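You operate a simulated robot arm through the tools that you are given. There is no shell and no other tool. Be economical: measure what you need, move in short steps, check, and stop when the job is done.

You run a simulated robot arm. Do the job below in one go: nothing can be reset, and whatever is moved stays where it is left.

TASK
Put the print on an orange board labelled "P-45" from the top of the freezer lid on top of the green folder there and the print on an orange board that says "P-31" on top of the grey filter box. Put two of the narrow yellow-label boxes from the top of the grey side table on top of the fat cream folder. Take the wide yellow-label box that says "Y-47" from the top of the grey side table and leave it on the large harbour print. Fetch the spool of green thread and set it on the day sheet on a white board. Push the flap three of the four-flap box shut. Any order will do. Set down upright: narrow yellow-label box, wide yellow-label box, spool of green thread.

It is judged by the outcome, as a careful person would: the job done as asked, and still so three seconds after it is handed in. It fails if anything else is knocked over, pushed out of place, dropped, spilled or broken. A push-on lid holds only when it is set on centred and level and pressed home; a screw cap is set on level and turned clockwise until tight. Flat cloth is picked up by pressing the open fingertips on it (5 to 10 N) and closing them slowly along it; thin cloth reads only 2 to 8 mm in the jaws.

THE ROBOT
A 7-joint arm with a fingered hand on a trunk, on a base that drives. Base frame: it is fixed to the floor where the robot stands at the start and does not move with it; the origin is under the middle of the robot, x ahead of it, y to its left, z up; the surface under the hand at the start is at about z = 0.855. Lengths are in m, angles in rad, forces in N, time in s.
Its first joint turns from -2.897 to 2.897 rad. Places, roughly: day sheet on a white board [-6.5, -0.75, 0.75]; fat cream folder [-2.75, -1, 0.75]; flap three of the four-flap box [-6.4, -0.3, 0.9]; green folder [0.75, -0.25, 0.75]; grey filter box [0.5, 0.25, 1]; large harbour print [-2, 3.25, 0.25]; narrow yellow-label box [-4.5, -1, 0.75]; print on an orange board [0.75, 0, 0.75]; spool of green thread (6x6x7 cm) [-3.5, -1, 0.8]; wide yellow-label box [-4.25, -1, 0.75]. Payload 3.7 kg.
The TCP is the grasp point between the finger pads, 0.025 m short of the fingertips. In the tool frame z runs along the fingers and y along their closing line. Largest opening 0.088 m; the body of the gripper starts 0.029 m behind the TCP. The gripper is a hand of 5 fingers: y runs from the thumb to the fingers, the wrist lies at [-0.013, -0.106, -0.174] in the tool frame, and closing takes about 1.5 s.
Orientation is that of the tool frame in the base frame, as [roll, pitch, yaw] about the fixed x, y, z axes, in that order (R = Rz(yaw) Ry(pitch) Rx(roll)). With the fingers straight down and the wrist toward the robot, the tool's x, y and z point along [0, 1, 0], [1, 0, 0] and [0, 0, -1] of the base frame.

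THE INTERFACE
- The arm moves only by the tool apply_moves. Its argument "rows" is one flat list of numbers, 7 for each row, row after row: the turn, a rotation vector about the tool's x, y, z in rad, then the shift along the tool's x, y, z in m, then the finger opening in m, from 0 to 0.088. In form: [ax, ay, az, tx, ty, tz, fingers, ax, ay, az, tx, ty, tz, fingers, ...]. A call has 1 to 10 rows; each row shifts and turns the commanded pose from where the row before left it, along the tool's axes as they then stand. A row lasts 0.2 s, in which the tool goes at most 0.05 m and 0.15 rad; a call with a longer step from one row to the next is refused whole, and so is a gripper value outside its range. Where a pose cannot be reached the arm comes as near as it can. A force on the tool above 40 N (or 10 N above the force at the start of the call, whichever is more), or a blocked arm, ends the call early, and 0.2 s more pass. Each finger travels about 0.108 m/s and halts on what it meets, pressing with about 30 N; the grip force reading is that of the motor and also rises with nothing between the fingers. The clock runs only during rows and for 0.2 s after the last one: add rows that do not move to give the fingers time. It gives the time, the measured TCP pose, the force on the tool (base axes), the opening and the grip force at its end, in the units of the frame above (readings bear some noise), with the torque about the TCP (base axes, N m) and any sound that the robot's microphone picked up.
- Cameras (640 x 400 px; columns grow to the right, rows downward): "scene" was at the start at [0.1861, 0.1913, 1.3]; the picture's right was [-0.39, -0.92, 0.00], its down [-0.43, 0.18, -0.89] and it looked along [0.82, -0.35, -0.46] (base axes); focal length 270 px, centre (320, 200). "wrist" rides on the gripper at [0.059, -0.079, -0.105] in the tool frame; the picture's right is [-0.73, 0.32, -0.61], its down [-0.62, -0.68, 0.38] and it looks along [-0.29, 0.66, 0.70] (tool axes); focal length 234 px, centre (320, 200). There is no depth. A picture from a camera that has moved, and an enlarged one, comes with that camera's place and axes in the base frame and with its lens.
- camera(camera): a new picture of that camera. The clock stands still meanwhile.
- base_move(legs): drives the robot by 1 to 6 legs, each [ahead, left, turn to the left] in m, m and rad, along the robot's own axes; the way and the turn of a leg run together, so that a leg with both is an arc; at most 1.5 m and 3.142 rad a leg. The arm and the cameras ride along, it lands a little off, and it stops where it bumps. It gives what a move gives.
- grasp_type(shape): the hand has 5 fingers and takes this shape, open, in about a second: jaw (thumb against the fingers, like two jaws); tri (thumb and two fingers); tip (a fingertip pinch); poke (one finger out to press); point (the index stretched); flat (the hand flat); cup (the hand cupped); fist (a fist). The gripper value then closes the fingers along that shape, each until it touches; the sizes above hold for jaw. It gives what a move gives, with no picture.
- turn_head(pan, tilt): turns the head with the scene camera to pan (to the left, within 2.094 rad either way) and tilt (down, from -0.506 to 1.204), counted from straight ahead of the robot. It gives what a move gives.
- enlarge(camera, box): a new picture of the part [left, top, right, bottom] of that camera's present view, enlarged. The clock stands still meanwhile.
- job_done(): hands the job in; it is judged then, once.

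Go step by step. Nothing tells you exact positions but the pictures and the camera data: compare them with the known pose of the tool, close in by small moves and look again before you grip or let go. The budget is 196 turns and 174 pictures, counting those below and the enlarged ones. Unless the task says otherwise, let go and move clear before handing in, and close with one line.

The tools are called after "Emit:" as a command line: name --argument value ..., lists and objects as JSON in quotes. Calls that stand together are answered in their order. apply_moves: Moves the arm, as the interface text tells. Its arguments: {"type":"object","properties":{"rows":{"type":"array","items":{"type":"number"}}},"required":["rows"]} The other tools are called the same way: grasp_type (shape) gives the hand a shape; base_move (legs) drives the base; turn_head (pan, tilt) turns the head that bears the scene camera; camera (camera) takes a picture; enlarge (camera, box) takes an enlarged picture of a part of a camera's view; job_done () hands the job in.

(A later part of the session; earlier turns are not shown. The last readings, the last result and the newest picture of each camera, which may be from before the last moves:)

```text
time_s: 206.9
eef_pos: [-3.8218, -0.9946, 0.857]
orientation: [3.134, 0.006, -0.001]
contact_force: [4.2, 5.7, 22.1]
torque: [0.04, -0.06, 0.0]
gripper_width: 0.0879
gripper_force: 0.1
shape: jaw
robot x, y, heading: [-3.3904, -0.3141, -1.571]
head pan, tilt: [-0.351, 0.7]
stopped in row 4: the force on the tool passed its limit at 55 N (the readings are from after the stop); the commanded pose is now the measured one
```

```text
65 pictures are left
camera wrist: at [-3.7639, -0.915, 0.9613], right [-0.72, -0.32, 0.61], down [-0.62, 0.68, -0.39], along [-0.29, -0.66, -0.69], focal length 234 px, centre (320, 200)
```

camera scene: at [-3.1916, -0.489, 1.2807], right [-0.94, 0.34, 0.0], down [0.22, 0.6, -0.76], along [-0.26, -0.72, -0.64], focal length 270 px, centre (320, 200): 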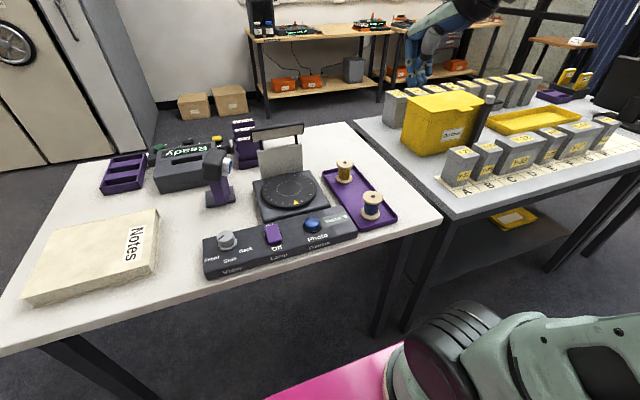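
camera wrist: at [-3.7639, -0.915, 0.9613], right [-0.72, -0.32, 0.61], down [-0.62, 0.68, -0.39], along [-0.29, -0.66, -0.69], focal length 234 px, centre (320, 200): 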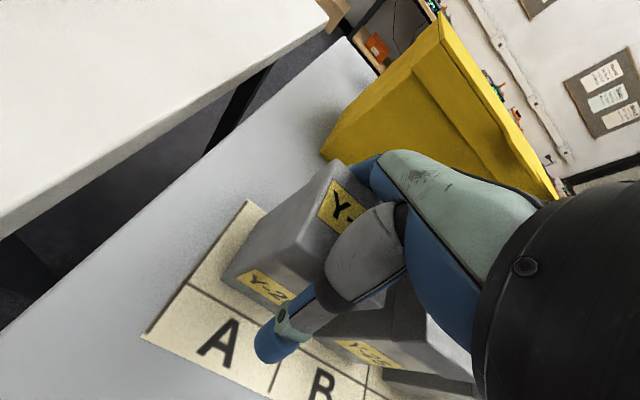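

The palm met the lid top, so the top is ≈0.886 and the box is 10 cm tall. I rise 4 mm and close with the fingertips below the lid's rim.

Emit:
apply_moves --rows '[0, 0, 0, 0, 0, -0.004, 0.088, 0, 0, 0, 0, 0, 0, 0.07, 0, 0, 0, 0, 0, 0, 0.05, 0, 0, 0, 0, 0, 0, 0.03, 0, 0, 0, 0, 0, 0, 0.0, 0, 0, 0, 0, 0, 0, 0.0, 0, 0, 0, 0, 0, 0, 0.0, 0, 0, 0, 0, 0, 0, 0.0]'

Emit:
apply_moves --rows '[0, 0, 0, 0, 0, -0.01, 0.0, 0, 0, 0, 0, 0, -0.02, 0.0, 0, 0, 0, 0, 0, 0, 0.0]'

Emit:
camera --camera "wrist"

Emit:
enlarge --camera "scene" --box '[420, 100, 520, 200]'

```text
time_s: 208.7
eef_pos: [-3.8217, -0.9932, 0.8592]
orientation: [3.137, 0.004, -0.002]
contact_force: [1.9, -1.6, 5.5]
torque: [-0.35, 0.03, 0.09]
gripper_width: 0.0501
gripper_force: 30.0
shape: jaw
robot x, y, heading: [-3.3894, -0.3125, -1.574]
head pan, tilt: [-0.351, 0.7]
```

```text
time_s: 209.5
eef_pos: [-3.8222, -0.9935, 0.8893]
orientation: [3.138, 0.006, 0.001]
contact_force: [-0.7, 0.9, -1.2]
torque: [0.0, 0.01, -0.01]
gripper_width: 0.0489
gripper_force: 29.8
shape: jaw
robot x, y, heading: [-3.3894, -0.3116, -1.571]
head pan, tilt: [-0.351, 0.7]
```

```text
64 pictures are left
camera wrist: at [-3.7646, -0.9143, 0.9925], right [-0.72, -0.32, 0.61], down [-0.62, 0.68, -0.38], along [-0.29, -0.66, -0.69], focal length 234 px, centre (320, 200)
```

wrist: 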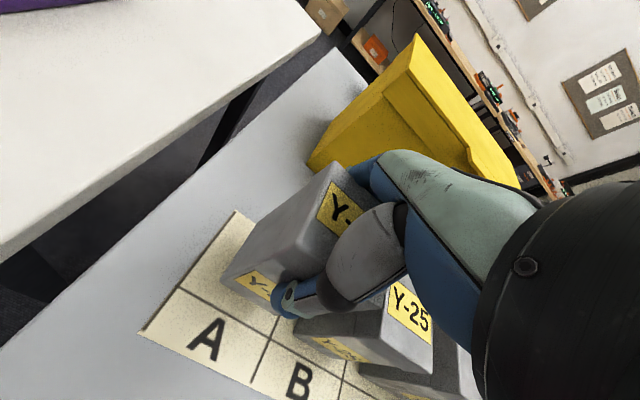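

```text
4.00 times, centred on (470, 150) of scene
camera zoom: at [-3.1916, -0.4891, 1.2807], right [-0.94, 0.34, 0.0], down [0.22, 0.6, -0.76], along [-0.26, -0.72, -0.64], focal length 1081 px, centre (-280, 400)
```

zoom: 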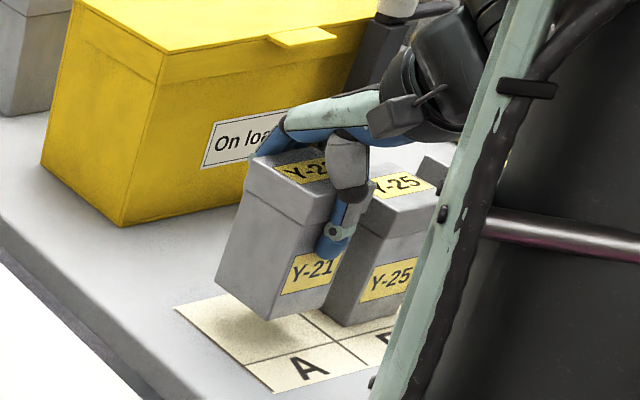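

Y-21 comes up whole with its lid. I carry it high over to the folder.

Emit:
apply_moves --rows '[0, 0, 0, 0, 0, -0.042, 0, 0, 0, 0, 0, 0, -0.042, 0, 0, 0, 0, 0, -0.02, -0.042, 0, 0, 0, 0, 0, -0.02, -0.042, 0, 0, 0, 0, 0, -0.02, -0.042, 0, 0, 0, 0, 0.0455, -0.005, 0, 0, 0, 0, 0, 0.0455, -0.005, 0, 0, 0, 0, 0, 0.0455, -0.005, 0, 0, 0, 0, 0, 0.0455, -0.005, 0, 0, 0, 0, 0, 0.0455, -0.005, 0, 0]'

Emit:
apply_moves --rows '[0, 0, 0, 0.0455, 0, 0, 0, 0, 0, 0, 0.0455, 0, 0, 0, 0, 0, 0, 0.0455, 0, 0, 0, 0, 0, 0, 0.0455, 0, 0, 0, 0, 0, 0, 0.0455, 0, 0, 0, 0, 0, 0, 0.0455, 0, 0, 0, 0, 0, 0, 0.0455, 0, 0, 0, 0, 0, 0, 0.0455, 0, 0, 0, 0, 0, 0, 0.0455, 0, 0, 0, 0, 0, 0, 0.0455, 0, 0, 0]'

Emit:
apply_moves --rows '[0, 0, 0, 0.045, 0.013, 0, 0, 0, 0, 0, 0.045, 0.013, 0, 0, 0, 0, 0, 0.045, 0.013, 0, 0, 0, 0, 0, 0.045, 0.013, 0, 0, 0, 0, 0, 0.045, 0.013, 0, 0, 0, 0, 0, 0.045, 0.013, 0, 0, 0, 0, 0, 0.045, 0.013, 0, 0, 0, 0, 0, 0, 0, 0, 0]'

Emit:
turn_head --pan 0.25 --tilt 0.7

Emit:
camera --camera "scene"

```text
time_s: 211.7
eef_pos: [-3.5932, -0.9088, 1.0998]
orientation: [3.141, 0.004, -0.003]
contact_force: [-0.6, 0.1, -3.1]
torque: [0.01, 0.0, 0.02]
gripper_width: 0.0488
gripper_force: 30.2
shape: jaw
robot x, y, heading: [-3.3907, -0.3091, -1.571]
head pan, tilt: [-0.351, 0.7]
```

```text
time_s: 213.9
eef_pos: [-3.1381, -0.9121, 1.0986]
orientation: [3.136, 0.002, -0.001]
contact_force: [0.0, 1.1, -2.4]
torque: [-0.01, 0.01, 0.0]
gripper_width: 0.0488
gripper_force: 30.3
shape: jaw
robot x, y, heading: [-3.3852, -0.3129, -1.569]
head pan, tilt: [-0.351, 0.7]
```

```text
time_s: 215.7
eef_pos: [-2.8227, -1.0, 1.0965]
orientation: [3.138, 0.004, -0.001]
contact_force: [0.5, 0.3, -2.6]
torque: [0.0, 0.02, 0.01]
gripper_width: 0.0485
gripper_force: 30.2
shape: jaw
robot x, y, heading: [-3.391, -0.3107, -1.57]
head pan, tilt: [-0.351, 0.7]
```

```text
time_s: 216.7
eef_pos: [-2.8238, -0.9994, 1.0971]
orientation: [3.137, 0.005, -0.001]
contact_force: [-0.3, 0.6, -1.9]
torque: [-0.02, -0.01, 0.03]
gripper_width: 0.0486
gripper_force: 29.9
shape: jaw
robot x, y, heading: [-3.3906, -0.3091, -1.572]
head pan, tilt: [0.25, 0.7]
```

```text
62 pictures are left
camera scene: at [-3.1413, -0.4917, 1.2806], right [-0.97, -0.25, 0.0], down [-0.16, 0.62, -0.76], along [0.19, -0.74, -0.64], focal length 270 px, centre (320, 200)
```

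scene: 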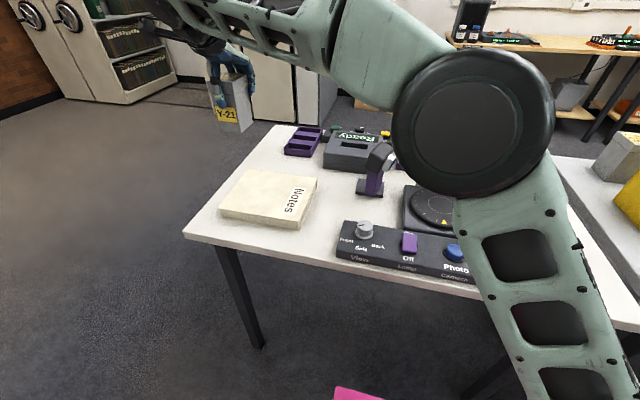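

Emit:
apply_moves --rows '[0, 0, 0, 0, 0, 0.045, 0, 0, 0, 0, 0, 0, 0.045, 0, 0, 0, 0, 0, 0, 0.045, 0, 0, 0, 0, 0, 0, 0.045, 0, 0, 0, 0, 0, 0, 0.012, 0, 0, 0, 0, 0, 0, 0, 0]'

Emit:
enlarge --camera "scene" --box '[190, 110, 340, 240]'

Emit:
camera --camera "wrist"

```text
time_s: 218.1
eef_pos: [-2.8255, -1.0012, 0.9028]
orientation: [3.139, 0.003, -0.002]
contact_force: [0.5, 1.1, -1.7]
torque: [0.03, -0.02, 0.0]
gripper_width: 0.0487
gripper_force: 30.0
shape: jaw
robot x, y, heading: [-3.3957, -0.3124, -1.572]
head pan, tilt: [0.25, 0.7]
```

```text
3.08 times, centred on (265, 175) of scene
camera zoom: at [-3.1412, -0.4916, 1.2806], right [-0.97, -0.25, 0.0], down [-0.16, 0.62, -0.76], along [0.19, -0.74, -0.64], focal length 832 px, centre (489, 277)
```

zoom: 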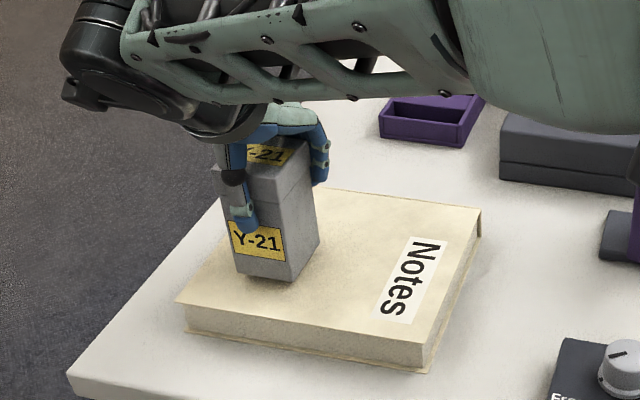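

```text
60 pictures are left
camera wrist: at [-2.7669, -0.9229, 1.0072], right [-0.72, -0.32, 0.61], down [-0.62, 0.68, -0.38], along [-0.29, -0.66, -0.69], focal length 234 px, centre (320, 200)
```

wrist: 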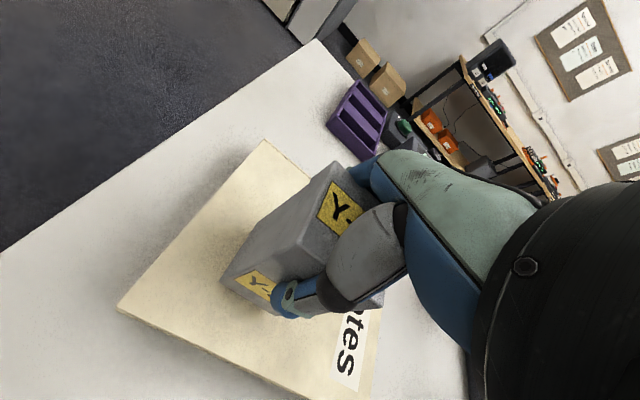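

Well placed over the left part. I lower until contact.

Emit:
apply_moves --rows '[0, 0, 0, 0, 0, 0.008, 0, 0, 0, 0, 0, 0, 0.005, 0, 0, 0, 0, 0, 0, 0.004, 0, 0, 0, 0, 0, 0, 0.003, 0, 0, 0, 0, 0, 0, 0, 0]'

```text
time_s: 219.0
eef_pos: [-2.8233, -1.0016, 0.8961]
orientation: [3.13, -0.007, 0.002]
contact_force: [-2.3, 2.4, 12.8]
torque: [-0.24, 0.12, -0.1]
gripper_width: 0.0484
gripper_force: 30.1
shape: jaw
robot x, y, heading: [-3.3848, -0.3094, -1.569]
head pan, tilt: [0.25, 0.7]
stopped in row 4: the force on the tool passed its limit at 43 N (the readings are from after the stop); the commanded pose is now the measured one
```

Emit:
apply_moves --rows '[0, 0, 0, 0, 0, 0, 0, 0, 0, 0, 0, 0, 0, 0.03, 0, 0, 0, 0, 0, 0, 0.05, 0, 0, 0, 0, 0, 0, 0.065, 0, 0, 0, 0, 0, 0, 0.08, 0, 0, 0, 0, 0, 0, 0.088, 0, 0, 0, 0, 0, 0, 0.088]'

Emit:
enlarge --camera "scene" --box '[190, 110, 340, 240]'

```text
time_s: 220.6
eef_pos: [-2.8238, -1.0018, 0.8939]
orientation: [3.132, -0.005, 0.002]
contact_force: [-1.6, 6.8, 21.3]
torque: [-0.01, -0.17, 0.05]
gripper_width: 0.0881
gripper_force: 0.1
shape: jaw
robot x, y, heading: [-3.3911, -0.311, -1.57]
head pan, tilt: [0.25, 0.7]
```

```text
3.08 times, centred on (265, 175) of scene
camera zoom: at [-3.1418, -0.4906, 1.2809], right [-0.97, -0.25, 0.0], down [-0.16, 0.62, -0.77], along [0.19, -0.74, -0.64], focal length 832 px, centre (489, 277)
```

zoom: 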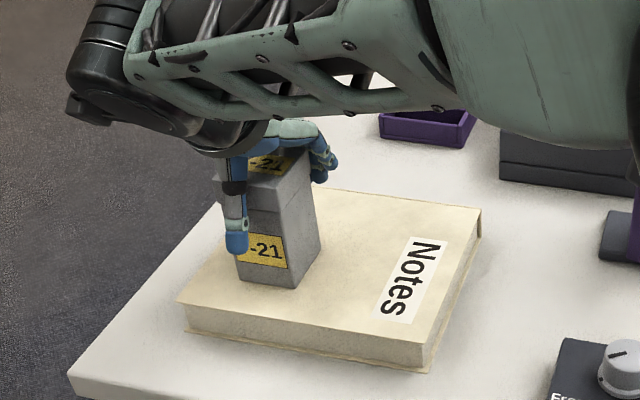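

Emit:
apply_moves --rows '[0, 0, 0, 0, 0, -0.005, 0.088, 0, 0, 0, 0, 0, -0.015, 0.088, 0, 0, 0, 0, 0, -0.03, 0.088, 0, 0, 0, 0, 0, -0.045, 0.088, 0, 0, 0, 0, 0, -0.045, 0.088, 0, 0, 0, 0, -0.02, -0.045, 0.088, 0, 0, 0, 0, -0.02, -0.02, 0.088, 0, 0, 0, -0.04, -0.02, 0, 0.088, 0, 0, 0, -0.045, 0, 0, 0.088, 0, 0, 0, -0.045, 0, 0, 0.088]'

Emit:
enlarge --camera "scene" --box '[190, 110, 340, 240]'

```text
time_s: 222.8
eef_pos: [-2.9537, -0.9401, 1.0971]
orientation: [3.133, -0.005, 0.001]
contact_force: [0.2, -0.4, -1.8]
torque: [0.0, -0.02, -0.02]
gripper_width: 0.0882
gripper_force: 0.1
shape: jaw
robot x, y, heading: [-3.3869, -0.3065, -1.57]
head pan, tilt: [0.25, 0.7]
```

```text
3.08 times, centred on (265, 175) of scene
camera zoom: at [-3.1407, -0.4914, 1.2806], right [-0.97, -0.25, 0.0], down [-0.16, 0.62, -0.76], along [0.19, -0.74, -0.64], focal length 832 px, centre (489, 277)
```

zoom: 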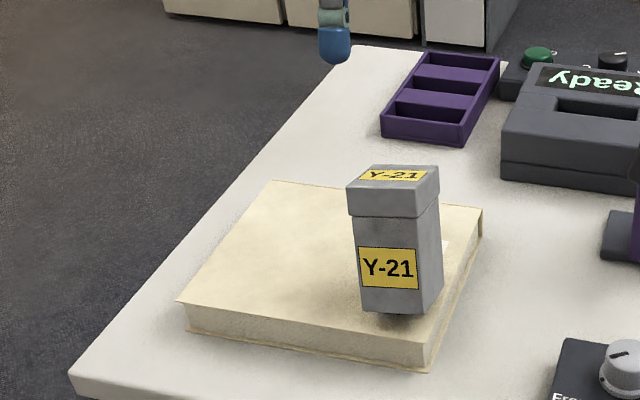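

The box now appears further right on the folder than where I left it; I check what happened before doing anything else.

Emit:
apply_moves --rows '[0, 0, 0, 0, 0, 0, 0.088]'

Emit:
enlarge --camera "scene" --box '[190, 110, 340, 240]'

Emit:
camera --camera "wrist"

```text
time_s: 223.2
eef_pos: [-2.9545, -0.9422, 1.099]
orientation: [3.129, -0.005, 0.0]
contact_force: [-0.5, 0.1, 0.2]
torque: [0.0, 0.0, -0.05]
gripper_width: 0.0878
gripper_force: 0.1
shape: jaw
robot x, y, heading: [-3.3893, -0.3096, -1.575]
head pan, tilt: [0.25, 0.7]
```

```text
3.08 times, centred on (265, 175) of scene
camera zoom: at [-3.1413, -0.4915, 1.2807], right [-0.97, -0.25, 0.0], down [-0.16, 0.62, -0.76], along [0.19, -0.74, -0.64], focal length 832 px, centre (489, 277)
```

zoom: 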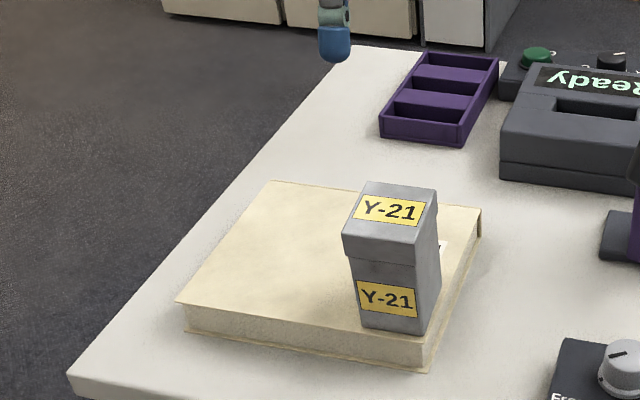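

```text
56 pictures are left
camera wrist: at [-2.8974, -0.8618, 1.2019], right [-0.73, -0.32, 0.61], down [-0.62, 0.68, -0.39], along [-0.29, -0.66, -0.69], focal length 234 px, centre (320, 200)
```

wrist: 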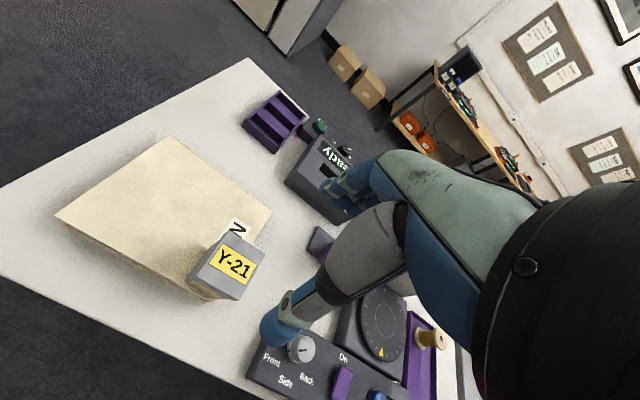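

Emit:
apply_moves --rows '[0, 0, 0, 0, 0, 0, 0.088, 0, 0, 0, 0, 0, 0, 0.088, 0, 0, 0, 0, 0, 0, 0.088]'

Emit:
enlarge --camera "scene" --box '[210, 130, 330, 240]'

```text
time_s: 224.0
eef_pos: [-2.9544, -0.9419, 1.0982]
orientation: [3.132, -0.003, 0.002]
contact_force: [0.2, -0.4, -0.9]
torque: [0.0, 0.02, 0.0]
gripper_width: 0.0877
gripper_force: 0.1
shape: jaw
robot x, y, heading: [-3.3893, -0.3087, -1.572]
head pan, tilt: [0.25, 0.7]
```

```text
3.64 times, centred on (270, 185) of scene
camera zoom: at [-3.1413, -0.4915, 1.2807], right [-0.97, -0.25, 0.0], down [-0.16, 0.62, -0.76], along [0.19, -0.74, -0.64], focal length 983 px, centre (502, 254)
```

zoom: 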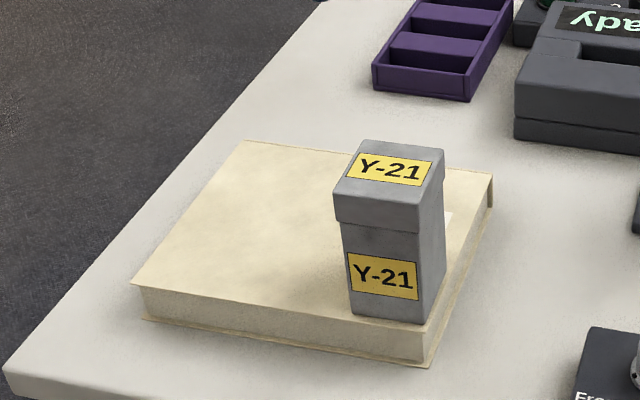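

Y-21 stands upright, fully on the folder, near its right front corner. It had evidently wedged between finger bases; next time I grip a bit higher. Now to Y-25 at (-3.906, -0.989).

Emit:
apply_moves --rows '[0, 0, 0, -0.0476, -0.004, 0, 0.088, 0, 0, 0, -0.0476, -0.004, 0, 0.088, 0, 0, 0, -0.0476, -0.004, 0, 0.088, 0, 0, 0, -0.0476, -0.004, 0, 0.088, 0, 0, 0, -0.0476, -0.004, 0, 0.088, 0, 0, 0, -0.0476, -0.004, 0, 0.088, 0, 0, 0, -0.0476, -0.004, 0, 0.088, 0, 0, 0, -0.0476, -0.004, 0, 0.088, 0, 0, 0, -0.0476, -0.004, 0, 0.088, 0, 0, 0, -0.0476, -0.004, 0, 0.088]'

Emit:
apply_moves --rows '[0, 0, 0, -0.0476, 0, 0, 0.088, 0, 0, 0, -0.0476, 0, 0, 0.088, 0, 0, 0, -0.0476, 0, 0, 0.088, 0, 0, 0, -0.0476, 0, 0, 0.088, 0, 0, 0, -0.0476, 0, 0, 0.088, 0, 0, 0, -0.0476, 0, 0, 0.088, 0, 0, 0, -0.0476, 0, 0, 0.088, 0, 0, 0, -0.0476, 0.01, 0, 0.088, 0, 0, 0, -0.0476, 0.015, 0, 0.088, 0, 0, 0, -0.0476, 0.015, 0, 0.088]'

Emit:
turn_head --pan -0.35 --tilt 0.7

```text
time_s: 226.2
eef_pos: [-3.4305, -0.8984, 1.0945]
orientation: [3.133, -0.006, 0.002]
contact_force: [0.0, 0.1, 0.7]
torque: [-0.05, 0.02, -0.01]
gripper_width: 0.0878
gripper_force: 0.0
shape: jaw
robot x, y, heading: [-3.3878, -0.3077, -1.578]
head pan, tilt: [0.25, 0.7]
```

```text
time_s: 228.4
eef_pos: [-3.9077, -0.9397, 1.0929]
orientation: [3.131, -0.004, 0.004]
contact_force: [0.8, 0.8, 0.3]
torque: [-0.03, 0.01, 0.04]
gripper_width: 0.0878
gripper_force: 0.1
shape: jaw
robot x, y, heading: [-3.39, -0.3113, -1.569]
head pan, tilt: [0.25, 0.7]
```

```text
time_s: 229.4
eef_pos: [-3.9082, -0.9401, 1.0937]
orientation: [3.132, -0.007, 0.0]
contact_force: [0.3, -0.9, 0.0]
torque: [-0.01, 0.02, -0.02]
gripper_width: 0.088
gripper_force: 0.0
shape: jaw
robot x, y, heading: [-3.3904, -0.3114, -1.571]
head pan, tilt: [-0.351, 0.7]
```

Emit:
apply_moves --rows '[0.009, -0.005, 0, 0, 0.025, 0.04, 0.088, 0, 0, 0, 0.001, 0.025, 0.04, 0.088, 0, 0, 0, 0.0, 0, 0.045, 0.088, 0, 0, 0, 0, 0, 0.045, 0.088, 0, 0, 0, 0, 0, 0.008, 0.088, 0, 0, 0, 0, 0, 0, 0.088]'

Emit:
camera --camera "wrist"

Emit:
enlarge --camera "scene" --box '[420, 100, 520, 200]'

```text
time_s: 230.8
eef_pos: [-3.9062, -0.9919, 0.9153]
orientation: [3.139, 0.0, 0.002]
contact_force: [-1.0, 0.1, 0.4]
torque: [0.01, -0.01, 0.0]
gripper_width: 0.0881
gripper_force: 0.1
shape: jaw
robot x, y, heading: [-3.3877, -0.3099, -1.568]
head pan, tilt: [-0.351, 0.7]
```

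```text
54 pictures are left
camera wrist: at [-3.8493, -0.9136, 1.0193], right [-0.73, -0.32, 0.61], down [-0.62, 0.68, -0.38], along [-0.29, -0.66, -0.7], focal length 234 px, centre (320, 200)
```

wrist: 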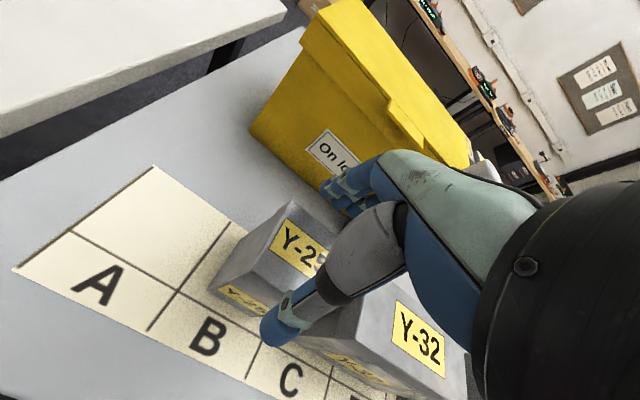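

```text
4.00 times, centred on (470, 150) of scene
camera zoom: at [-3.1916, -0.4889, 1.2807], right [-0.94, 0.34, 0.0], down [0.22, 0.6, -0.76], along [-0.26, -0.72, -0.64], focal length 1081 px, centre (-280, 400)
```

zoom: 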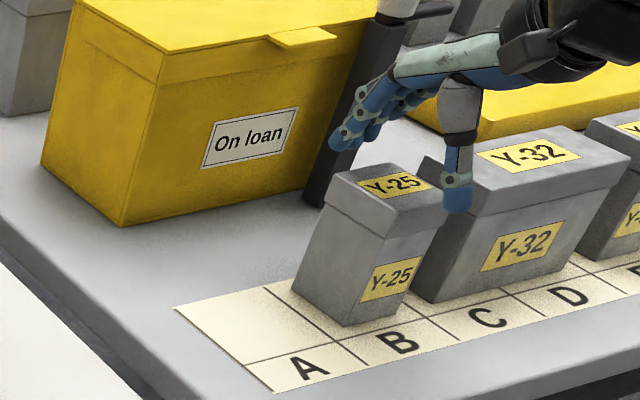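

Emit:
apply_moves --rows '[0, 0, 0, 0.007, -0.002, 0.02, 0.088, 0, 0, 0, 0, 0, 0.02, 0.088, 0, 0, 0, 0, 0, 0.006, 0.088, 0, 0, 0, 0, 0, 0, 0.088]'

Emit:
enlarge --camera "scene" --box '[430, 110, 510, 190]'

Emit:
camera --camera "wrist"

```text
time_s: 231.8
eef_pos: [-3.9001, -0.9897, 0.869]
orientation: [3.14, 0.001, 0.001]
contact_force: [-0.7, -0.5, 1.6]
torque: [-0.03, -0.03, 0.02]
gripper_width: 0.0881
gripper_force: 0.1
shape: jaw
robot x, y, heading: [-3.3875, -0.3105, -1.569]
head pan, tilt: [-0.351, 0.7]
```

```text
5.00 times, centred on (470, 150) of scene
camera zoom: at [-3.1915, -0.4889, 1.2807], right [-0.94, 0.34, 0.0], down [0.22, 0.6, -0.76], along [-0.26, -0.72, -0.64], focal length 1351 px, centre (-430, 450)
```

zoom: 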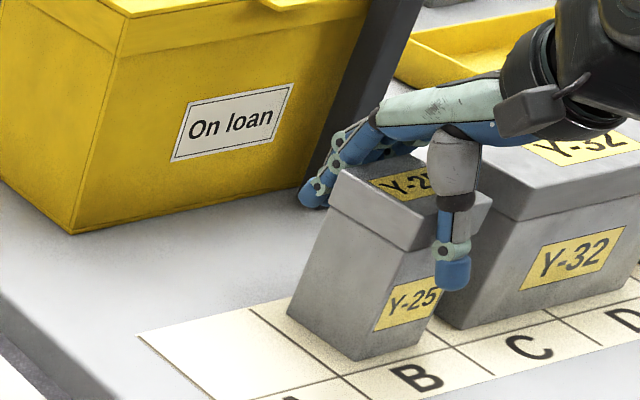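

```text
51 pictures are left
camera wrist: at [-3.8429, -0.9107, 0.9733], right [-0.73, -0.32, 0.61], down [-0.62, 0.68, -0.38], along [-0.29, -0.66, -0.7], focal length 234 px, centre (320, 200)
```

wrist: 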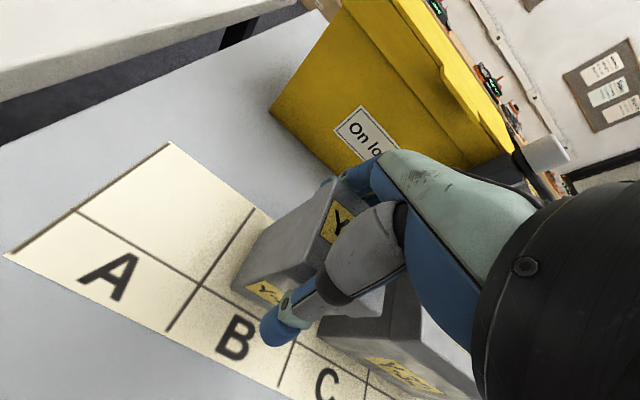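

Emit:
apply_moves --rows '[0, 0, 0, 0.006, 0, 0.0, 0.088, 0, 0, 0, 0.006, 0, 0, 0.088, 0, 0, 0, 0, 0, 0, 0.07, 0, 0, 0, 0, 0, 0, 0.05, 0, 0, 0, 0, 0, 0, 0.03, 0, 0, 0, 0, 0, 0, 0.0, 0, 0, 0, 0, 0, 0, 0.0, 0, 0, 0, 0, 0, 0, 0.0, 0, 0, 0, 0, 0, -0.01, 0.0, 0, 0, 0, 0, 0, -0.02, 0.0]'

Emit:
enlarge --camera "scene" --box '[420, 90, 520, 190]'

```text
time_s: 234.0
eef_pos: [-3.8874, -0.9899, 0.8971]
orientation: [3.14, -0.001, 0.001]
contact_force: [0.6, -0.3, -2.6]
torque: [0.0, -0.03, -0.02]
gripper_width: 0.0561
gripper_force: 30.1
shape: jaw
robot x, y, heading: [-3.3896, -0.3095, -1.571]
head pan, tilt: [-0.351, 0.7]
```

```text
4.00 times, centred on (470, 140) of scene
camera zoom: at [-3.1916, -0.489, 1.2807], right [-0.94, 0.34, 0.0], down [0.22, 0.6, -0.76], along [-0.26, -0.72, -0.64], focal length 1081 px, centre (-280, 440)
```

zoom: 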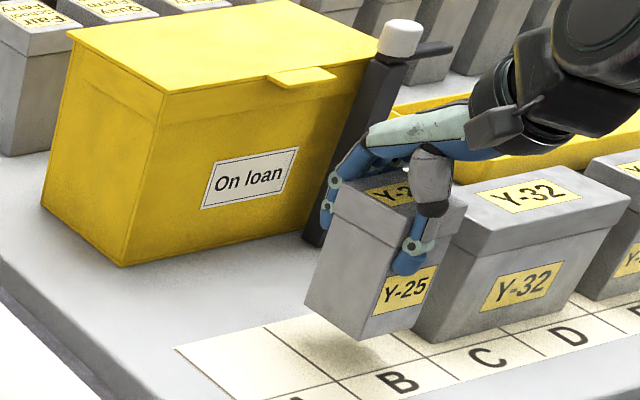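

Y-25 lifted with its lid. I carry it over to the folder's left part.

Emit:
apply_moves --rows '[0, 0, 0, 0, 0, -0.042, 0, 0, 0, 0, 0, 0, -0.045, 0, 0, 0, 0, 0, -0.02, -0.045, 0, 0, 0, 0, 0, -0.02, -0.045, 0, 0, 0, 0, 0, -0.02, -0.045, 0, 0, 0, 0, 0.0464, 0, 0, 0, 0, 0, 0, 0.0464, 0, 0, 0, 0, 0, 0, 0.0464, 0, 0, 0, 0, 0, 0, 0.0464, 0, 0, 0, 0, 0, 0, 0.0464, 0, 0, 0]'

Emit:
apply_moves --rows '[0, 0, 0, 0.0464, 0, 0, 0, 0, 0, 0, 0.0464, 0, 0, 0, 0, 0, 0, 0.0464, 0, 0, 0, 0, 0, 0, 0.0464, 0, 0, 0, 0, 0, 0, 0.0464, 0, 0, 0, 0, 0, 0, 0.0464, 0, 0, 0, 0, 0, 0, 0.0464, 0, 0, 0, 0, 0, 0, 0.0464, 0, 0, 0, 0, 0, 0, 0.0464, 0, 0, 0, 0, 0, 0, 0.0464, 0, 0, 0]'

Emit:
apply_moves --rows '[0, 0, 0, 0.0464, 0, 0, 0, 0, 0, 0, 0.0464, 0, 0, 0, 0, 0, 0, 0.0464, 0.015, 0, 0, 0, 0, 0, 0.0464, 0.015, 0, 0, 0, 0, 0, 0.0464, 0.015, 0, 0, 0, 0, 0, 0.0464, 0.015, 0, 0, 0, 0, 0, 0.0464, 0.015, 0, 0, 0, 0, 0, 0.0464, 0.015, 0, 0, 0, 0, 0, 0, 0, 0, 0]'

Emit:
turn_head --pan 0.25 --tilt 0.7

```text
time_s: 236.2
eef_pos: [-3.6569, -0.9292, 1.119]
orientation: [3.141, 0.0, 0.0]
contact_force: [-0.4, -0.3, -2.4]
torque: [-0.01, -0.03, 0.02]
gripper_width: 0.0555
gripper_force: 29.7
shape: jaw
robot x, y, heading: [-3.391, -0.3087, -1.572]
head pan, tilt: [-0.351, 0.7]
```

```text
time_s: 238.4
eef_pos: [-3.1892, -0.929, 1.1183]
orientation: [3.14, 0.0, 0.0]
contact_force: [0.9, 1.1, -2.1]
torque: [0.0, -0.04, -0.02]
gripper_width: 0.0554
gripper_force: 30.3
shape: jaw
robot x, y, heading: [-3.3897, -0.3101, -1.572]
head pan, tilt: [-0.351, 0.7]
```

```text
time_s: 240.4
eef_pos: [-2.8163, -1.0201, 1.1212]
orientation: [3.141, 0.002, 0.002]
contact_force: [0.4, -0.6, -3.0]
torque: [-0.01, -0.01, 0.02]
gripper_width: 0.0548
gripper_force: 30.3
shape: jaw
robot x, y, heading: [-3.3909, -0.3103, -1.569]
head pan, tilt: [-0.351, 0.7]
```

```text
time_s: 241.4
eef_pos: [-2.8157, -1.0211, 1.1196]
orientation: [3.139, 0.0, 0.001]
contact_force: [-0.8, 0.5, -3.3]
torque: [-0.01, -0.05, -0.04]
gripper_width: 0.0553
gripper_force: 29.7
shape: jaw
robot x, y, heading: [-3.3899, -0.3094, -1.572]
head pan, tilt: [0.25, 0.7]
```

Emit:
apply_moves --rows '[0, 0, 0, 0, 0, 0.045, 0, 0, 0, 0, 0, 0, 0.045, 0, 0, 0, 0, 0, 0, 0.045, 0, 0, 0, 0, 0, 0, 0.045, 0, 0, 0, 0, 0, 0, 0.018, 0, 0, 0, 0, 0, 0, 0, 0]'

Emit:
enlarge --camera "scene" --box '[190, 110, 340, 240]'

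```text
time_s: 242.8
eef_pos: [-2.8185, -1.0206, 0.9234]
orientation: [3.141, 0.001, 0.001]
contact_force: [0.0, -0.3, -1.7]
torque: [-0.02, -0.01, 0.0]
gripper_width: 0.0552
gripper_force: 30.3
shape: jaw
robot x, y, heading: [-3.3901, -0.3122, -1.574]
head pan, tilt: [0.25, 0.7]
```

```text
3.08 times, centred on (265, 175) of scene
camera zoom: at [-3.1412, -0.4916, 1.2806], right [-0.97, -0.25, 0.0], down [-0.16, 0.62, -0.76], along [0.19, -0.74, -0.64], focal length 832 px, centre (489, 277)
```

zoom: 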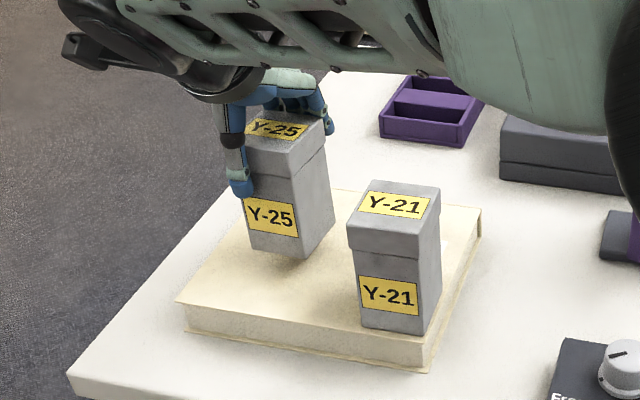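

Emit:
apply_moves --rows '[0, 0, 0, 0, 0, 0.006, 0, 0, 0, 0, 0, 0, 0.004, 0, 0, 0, 0, 0, 0, 0.003, 0, 0, 0, 0, 0, 0, 0.002, 0, 0, 0, 0, 0, 0, 0, 0]'

```text
time_s: 244.0
eef_pos: [-2.8194, -1.019, 0.9074]
orientation: [3.141, -0.001, 0.002]
contact_force: [0.9, 0.9, -2.7]
torque: [0.0, -0.03, 0.01]
gripper_width: 0.0549
gripper_force: 30.1
shape: jaw
robot x, y, heading: [-3.3913, -0.315, -1.569]
head pan, tilt: [0.25, 0.7]
```

Emit:
apply_moves --rows '[0, 0, 0, 0, 0, 0.002, 0, 0, 0, 0, 0, 0, 0.001, 0, 0, 0, 0, 0, 0, 0, 0]'

Emit:
enlarge --camera "scene" --box '[230, 140, 300, 210]'

```text
time_s: 244.8
eef_pos: [-2.8191, -1.0202, 0.9035]
orientation: [3.14, 0.001, 0.002]
contact_force: [-0.5, 0.4, -1.0]
torque: [-0.03, -0.02, -0.01]
gripper_width: 0.055
gripper_force: 29.8
shape: jaw
robot x, y, heading: [-3.3883, -0.3111, -1.571]
head pan, tilt: [0.25, 0.7]
```

```text
5.71 times, centred on (265, 175) of scene
camera zoom: at [-3.1412, -0.4915, 1.2807], right [-0.97, -0.25, 0.0], down [-0.16, 0.62, -0.76], along [0.19, -0.74, -0.64], focal length 1544 px, centre (634, 343)
```

zoom: 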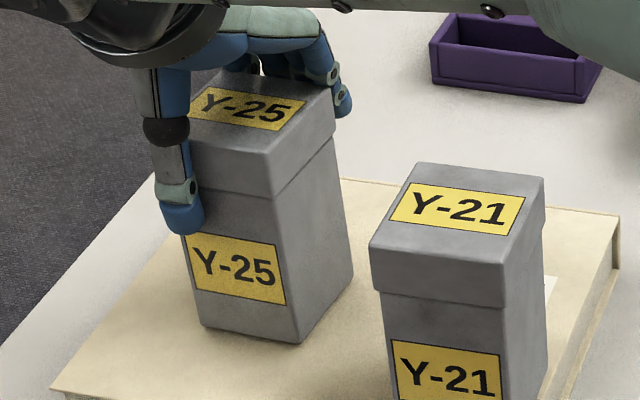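

Emit:
apply_moves --rows '[0, 0, 0, 0, 0, 0.002, 0, 0, 0, 0, 0, 0, 0, 0]'

```text
time_s: 245.4
eef_pos: [-2.8202, -1.0193, 0.9025]
orientation: [3.139, -0.003, 0.003]
contact_force: [-1.2, 1.6, 9.0]
torque: [-0.16, -0.04, 0.0]
gripper_width: 0.0548
gripper_force: 29.6
shape: jaw
robot x, y, heading: [-3.3879, -0.3127, -1.573]
head pan, tilt: [0.25, 0.7]
```

Contact at 9 N. I open, then rise slightly and check the box stays.

Emit:
apply_moves --rows '[0, 0, 0, 0, 0, 0, 0.03, 0, 0, 0, 0, 0, 0, 0.05, 0, 0, 0, 0, 0, 0, 0.065, 0, 0, 0, 0, 0, 0, 0.08, 0, 0, 0, 0, 0, 0, 0.088, 0, 0, 0, 0, 0, 0, 0.088, 0, 0, 0, 0, 0, -0.004, 0.088, 0, 0, 0, 0, 0, -0.008, 0.088, 0, 0, 0, 0, 0, -0.008, 0.088, 0, 0, 0, 0, 0, 0, 0.088]'

Emit:
enlarge --camera "scene" --box '[220, 130, 300, 210]'

```text
time_s: 247.6
eef_pos: [-2.8192, -1.0192, 0.9221]
orientation: [3.141, 0.0, 0.002]
contact_force: [-0.3, 0.1, -0.5]
torque: [0.0, -0.02, -0.02]
gripper_width: 0.088
gripper_force: 0.1
shape: jaw
robot x, y, heading: [-3.3894, -0.3124, -1.572]
head pan, tilt: [0.25, 0.7]
```

```text
5.00 times, centred on (260, 170) of scene
camera zoom: at [-3.1412, -0.4915, 1.2807], right [-0.97, -0.25, 0.0], down [-0.16, 0.62, -0.76], along [0.19, -0.74, -0.64], focal length 1351 px, centre (620, 350)
```

zoom: 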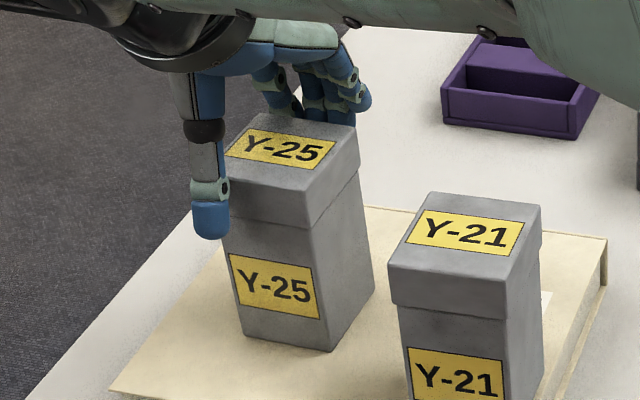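

Y-25 stands on the folder. I rise clear, retract, and drive along to Y-47 near (-4.316, -0.987).

Emit:
apply_moves --rows '[0, 0, 0, 0, 0, -0.03, 0.088, 0, 0, 0, 0, 0, -0.045, 0.088, 0, 0, 0, 0, 0, -0.045, 0.088, 0, 0, 0, 0, 0, -0.045, 0.088, 0, 0, 0, 0, 0, -0.035, 0.088, 0, 0, 0, -0.03, -0.035, 0, 0.088, 0, 0, 0, -0.035, -0.035, 0, 0.088, 0, 0, 0, -0.035, -0.035, 0, 0.088, 0, 0, 0, -0.035, -0.035, 0, 0.088, 0, 0, 0, -0.048, 0, 0, 0.088]'

Emit:
apply_moves --rows '[0, 0, 0, -0.048, 0, 0, 0.088, 0, 0, 0, -0.048, 0, 0, 0.088, 0, 0, 0, -0.048, 0, 0, 0.088, 0, 0, 0, -0.048, 0, 0, 0.088, 0, 0, 0, -0.048, 0, 0, 0.088, 0, 0, 0, -0.048, 0, 0, 0.088, 0, 0, 0, -0.048, 0, 0, 0.088, 0, 0, 0, -0.048, 0, 0, 0.088]'

Emit:
base_move --legs '[[-0.08, 0, 0], [0, -0.88, 0], [0.08, 0, 0]]'

Emit:
turn_head --pan 0.0 --tilt 0.75

Emit:
camera --camera "scene"

```text
time_s: 249.8
eef_pos: [-3.0019, -0.8794, 1.1194]
orientation: [3.141, 0.001, 0.002]
contact_force: [0.6, -1.0, 0.2]
torque: [0.01, 0.0, 0.0]
gripper_width: 0.0878
gripper_force: 0.1
shape: jaw
robot x, y, heading: [-3.3907, -0.3133, -1.573]
head pan, tilt: [0.25, 0.7]
```

```text
time_s: 251.6
eef_pos: [-3.3881, -0.8763, 1.1221]
orientation: [3.14, 0.0, 0.002]
contact_force: [0.6, -0.7, 0.0]
torque: [0.03, 0.01, -0.01]
gripper_width: 0.0879
gripper_force: 0.1
shape: jaw
robot x, y, heading: [-3.3922, -0.3142, -1.57]
head pan, tilt: [0.25, 0.7]
```

```text
time_s: 257.6
eef_pos: [-4.2801, -0.8791, 1.1229]
orientation: [3.14, 0.001, 0.003]
contact_force: [-0.2, -0.2, 0.8]
torque: [0.0, -0.01, 0.01]
gripper_width: 0.0879
gripper_force: 0.1
shape: jaw
robot x, y, heading: [-4.2797, -0.3141, -1.569]
head pan, tilt: [0.25, 0.7]
```

```text
time_s: 258.4
eef_pos: [-4.2783, -0.8787, 1.1223]
orientation: [3.141, -0.001, 0.003]
contact_force: [-0.4, 0.0, 0.0]
torque: [0.03, -0.02, -0.02]
gripper_width: 0.0876
gripper_force: 0.0
shape: jaw
robot x, y, heading: [-4.284, -0.3179, -1.565]
head pan, tilt: [0.0, 0.75]
```

```text
46 pictures are left
camera scene: at [-4.0549, -0.494, 1.2764], right [-1.0, 0.0, 0.0], down [0.0, 0.68, -0.73], along [0.0, -0.73, -0.68], focal length 270 px, centre (320, 200)
```

scene: 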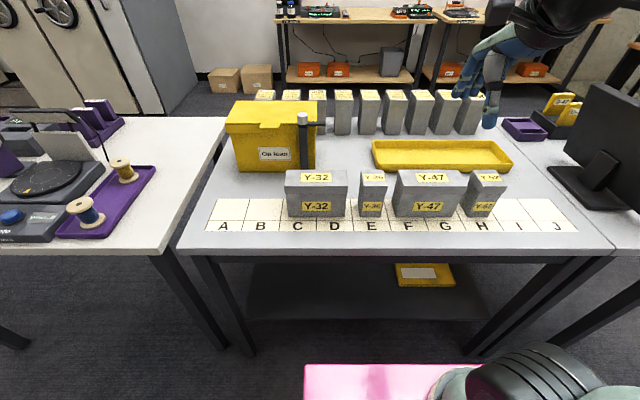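

Emit:
apply_moves --rows '[0, 0, 0, -0.01, 0.038, 0, 0.088, 0, 0, 0, -0.01, 0.038, 0.0, 0.088, 0, 0, 0, -0.01, 0.037, 0.0, 0.088, 0, 0, 0, 0, 0, 0.045, 0.088, 0, 0, 0, 0, 0, 0.045, 0.088, 0, 0, 0, 0, 0, 0.045, 0.088, 0, 0, 0, 0, 0, 0.045, 0.088, 0, 0, 0, 0, 0, 0.02, 0.088, 0, 0, 0, 0, 0, 0, 0.088]'

Emit:
enlarge --camera "scene" --box '[360, 100, 520, 230]'

Emit:
camera --camera "wrist"

```text
time_s: 260.4
eef_pos: [-4.3068, -0.9906, 0.9209]
orientation: [3.141, 0.001, 0.003]
contact_force: [0.8, 0.4, -0.9]
torque: [0.0, 0.03, 0.03]
gripper_width: 0.0882
gripper_force: 0.0
shape: jaw
robot x, y, heading: [-4.282, -0.3107, -1.565]
head pan, tilt: [0.0, 0.75]
```

```text
3.08 times, centred on (440, 165) of scene
camera zoom: at [-4.055, -0.494, 1.2764], right [-1.0, 0.0, 0.0], down [0.0, 0.68, -0.73], along [0.0, -0.73, -0.68], focal length 832 px, centre (-49, 308)
```

zoom: 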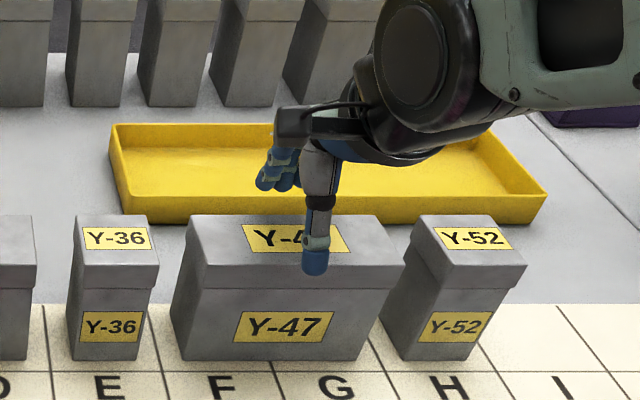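

```text
44 pictures are left
camera wrist: at [-4.25, -0.9116, 1.0248], right [-0.72, -0.33, 0.61], down [-0.63, 0.68, -0.38], along [-0.29, -0.66, -0.7], focal length 234 px, centre (320, 200)
```

wrist: 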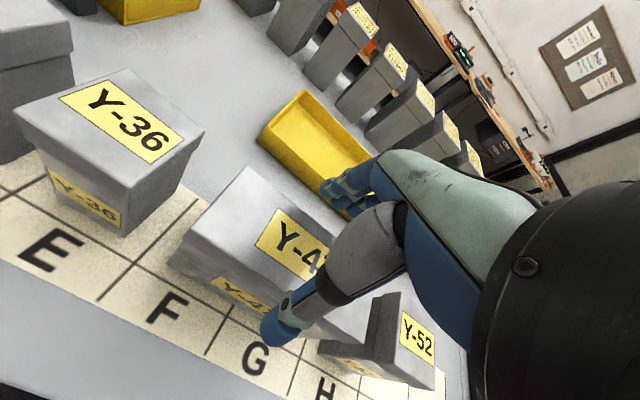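

Aligned. I descend, grip and lift slightly.

Emit:
apply_moves --rows '[0, 0, 0, -0.003, 0, 0.02, 0.088, 0, 0, 0, 0, 0, 0.02, 0.088, 0, 0, 0, 0, 0, 0.012, 0.088, 0, 0, 0, 0, 0, 0, 0.07, 0, 0, 0, 0, 0, 0, 0.05, 0, 0, 0, 0, 0, 0, 0.03, 0, 0, 0, 0, 0, 0, 0.0, 0, 0, 0, 0, 0, 0, 0.0, 0, 0, 0, 0, 0, 0, 0.0, 0, 0, 0, 0, 0, 0, 0.0]'

Emit:
apply_moves --rows '[0, 0, 0, 0, 0, -0.008, 0.0, 0, 0, 0, 0, 0, -0.02, 0.0, 0, 0, 0, 0, 0, 0, 0.0]'

Emit:
enlarge --camera "scene" --box '[360, 100, 520, 230]'

```text
time_s: 262.6
eef_pos: [-4.3108, -0.9924, 0.869]
orientation: [-3.141, -0.001, 0.003]
contact_force: [0.5, -0.3, 0.1]
torque: [-0.12, 0.11, 0.07]
gripper_width: 0.0525
gripper_force: 30.5
shape: jaw
robot x, y, heading: [-4.2862, -0.3139, -1.567]
head pan, tilt: [0.0, 0.75]
```

```text
time_s: 263.4
eef_pos: [-4.3117, -0.9924, 0.897]
orientation: [3.141, 0.0, 0.004]
contact_force: [1.0, -0.1, -4.4]
torque: [0.0, -0.05, 0.01]
gripper_width: 0.0523
gripper_force: 30.3
shape: jaw
robot x, y, heading: [-4.2837, -0.3105, -1.567]
head pan, tilt: [0.0, 0.75]
```

```text
3.08 times, centred on (440, 165) of scene
camera zoom: at [-4.055, -0.4941, 1.2764], right [-1.0, 0.0, 0.0], down [0.0, 0.68, -0.73], along [0.0, -0.73, -0.68], focal length 832 px, centre (-49, 308)
```

zoom: 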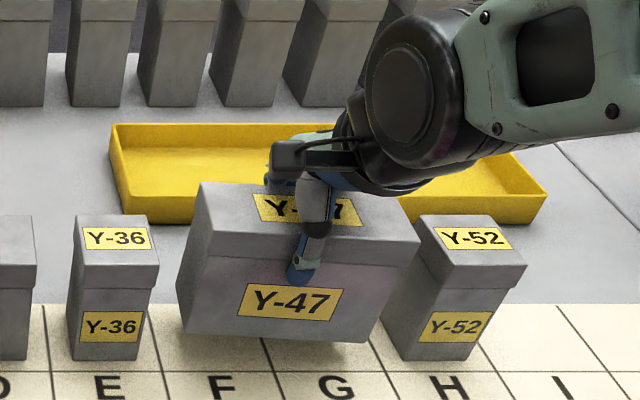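

Y-47 is up. I lift and tuck it in, then back off and turn to face +y.

Emit:
apply_moves --rows '[0, 0, 0, 0, 0, -0.045, 0, 0, 0, 0, 0, 0, -0.045, 0, 0, 0, 0, 0, 0, -0.045, 0, 0, 0, 0, 0, 0, -0.045, 0, 0, 0, 0, 0, 0, -0.045, 0, 0, 0, 0, 0, -0.02, -0.04, 0, 0, 0, 0, 0.01, -0.045, 0, 0, 0, 0, 0, 0.01, -0.045, 0, 0, 0, 0, 0, 0.01, -0.045, 0, 0, 0, 0, 0, 0, -0.045, 0, 0]'

Emit:
base_move --legs '[[-0.33, 0, 0], [0, 0, 1.57], [0, 0, 1.57]]'

Emit:
turn_head --pan -0.3 --tilt 0.35

Emit:
camera --camera "scene"

```text
time_s: 265.6
eef_pos: [-4.2824, -0.7918, 1.1606]
orientation: [-3.141, -0.001, 0.003]
contact_force: [0.5, -0.9, -4.6]
torque: [0.0, -0.05, -0.01]
gripper_width: 0.0523
gripper_force: 29.9
shape: jaw
robot x, y, heading: [-4.2809, -0.3147, -1.568]
head pan, tilt: [0.0, 0.75]
```

```text
time_s: 275.5
eef_pos: [-4.3032, 0.498, 1.1608]
orientation: [3.141, 0.0, -3.096]
contact_force: [0.3, 0.3, -4.5]
torque: [0.01, 0.0, -0.01]
gripper_width: 0.0518
gripper_force: 30.1
shape: jaw
robot x, y, heading: [-4.2856, 0.0195, 1.614]
head pan, tilt: [0.0, 0.75]
```

```text
time_s: 276.3
eef_pos: [-4.3043, 0.4981, 1.1616]
orientation: [3.141, 0.0, -3.098]
contact_force: [0.2, -0.7, -4.3]
torque: [0.03, -0.03, -0.03]
gripper_width: 0.0517
gripper_force: 29.7
shape: jaw
robot x, y, heading: [-4.2845, 0.0225, 1.613]
head pan, tilt: [-0.3, 0.351]
```

```text
42 pictures are left
camera scene: at [-4.4874, 0.2014, 1.312], right [0.97, -0.25, 0.0], down [-0.09, -0.33, -0.94], along [0.24, 0.91, -0.34], focal length 270 px, centre (320, 200)
```

scene: 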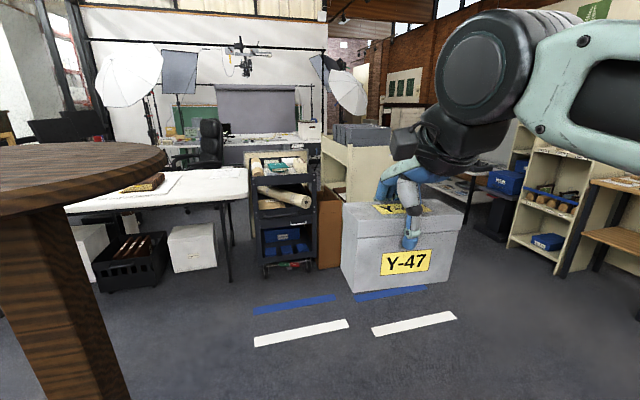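

Emit:
base_move --legs '[[0.5, -0.6, -0.75]]'

Emit:
turn_head --pan 0.15 --tilt 0.4

Emit:
camera --camera "scene"

```text
time_s: 280.5
eef_pos: [-3.2722, 0.653, 1.1614]
orientation: [3.14, 0.0, 2.447]
contact_force: [0.0, -0.2, -4.5]
torque: [0.0, 0.0, 0.01]
gripper_width: 0.0518
gripper_force: 30.3
shape: jaw
robot x, y, heading: [-3.5791, 0.2881, 0.878]
head pan, tilt: [-0.3, 0.351]
```

```text
time_s: 281.4
eef_pos: [-3.2721, 0.6536, 1.1631]
orientation: [3.142, -0.001, 2.449]
contact_force: [0.0, 0.3, -4.3]
torque: [0.0, 0.04, -0.03]
gripper_width: 0.0519
gripper_force: 29.8
shape: jaw
robot x, y, heading: [-3.5776, 0.288, 0.874]
head pan, tilt: [0.15, 0.4]
```

```text
41 pictures are left
camera scene: at [-3.6374, 0.5884, 1.3075], right [0.86, -0.52, 0.0], down [-0.2, -0.33, -0.92], along [0.48, 0.79, -0.39], focal length 270 px, centre (320, 200)
```

scene: 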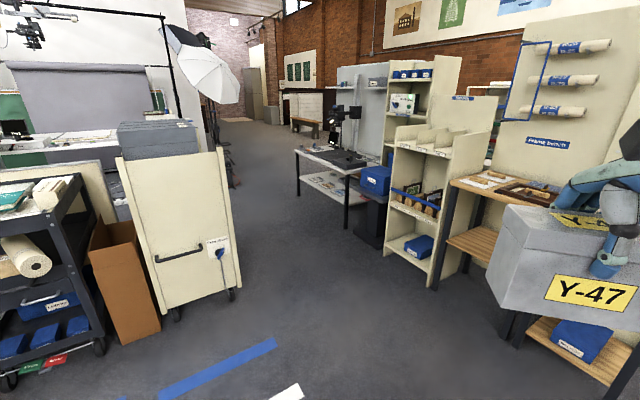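

Emit:
enlarge --camera "scene" --box '[280, 90, 440, 250]'

```text
2.50 times, centred on (360, 170) of scene
camera zoom: at [-3.6374, 0.5884, 1.3075], right [0.86, -0.52, 0.0], down [-0.2, -0.33, -0.92], along [0.48, 0.79, -0.39], focal length 676 px, centre (220, 275)
```

zoom: 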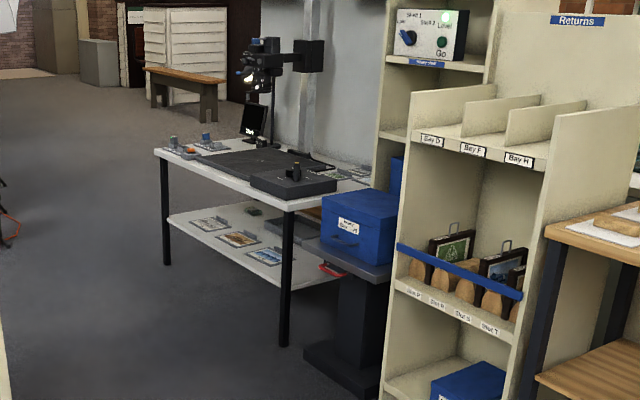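

The lower shelf (z≈0.25) of the copy table holds several prints; the harbour one is there near (-2, 3.25). I drive up the aisle toward it.

Emit:
base_move --legs '[[1.045, -0.14, 0], [0, 0, 0.697], [1.1, 0, 0]]'

Emit:
turn_head --pan -0.75 --tilt 0.55

Emit:
camera --camera "scene"

```text
time_s: 293.9
eef_pos: [-2.8338, 2.5727, 1.1625]
orientation: [3.141, 0.001, -3.128]
contact_force: [0.0, -0.4, -4.8]
torque: [-0.02, 0.04, 0.01]
gripper_width: 0.0515
gripper_force: 29.9
shape: jaw
robot x, y, heading: [-2.8236, 2.0923, 1.589]
head pan, tilt: [0.15, 0.4]
```

```text
time_s: 295.1
eef_pos: [-2.8337, 2.5729, 1.162]
orientation: [3.141, 0.0, -3.127]
contact_force: [0.2, -0.5, -4.1]
torque: [0.0, 0.01, -0.01]
gripper_width: 0.0518
gripper_force: 30.1
shape: jaw
robot x, y, heading: [-2.8305, 2.0962, 1.582]
head pan, tilt: [-0.75, 0.55]
```

```text
39 pictures are left
camera scene: at [-2.9934, 2.2606, 1.2938], right [0.74, -0.67, 0.0], down [-0.35, -0.39, -0.85], along [0.57, 0.63, -0.52], focal length 270 px, centre (320, 200)
```

scene: 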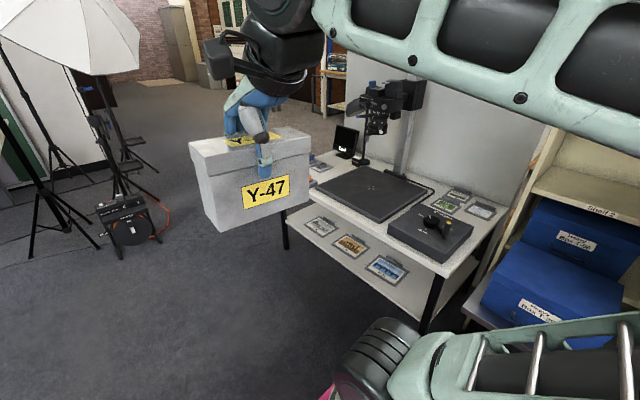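

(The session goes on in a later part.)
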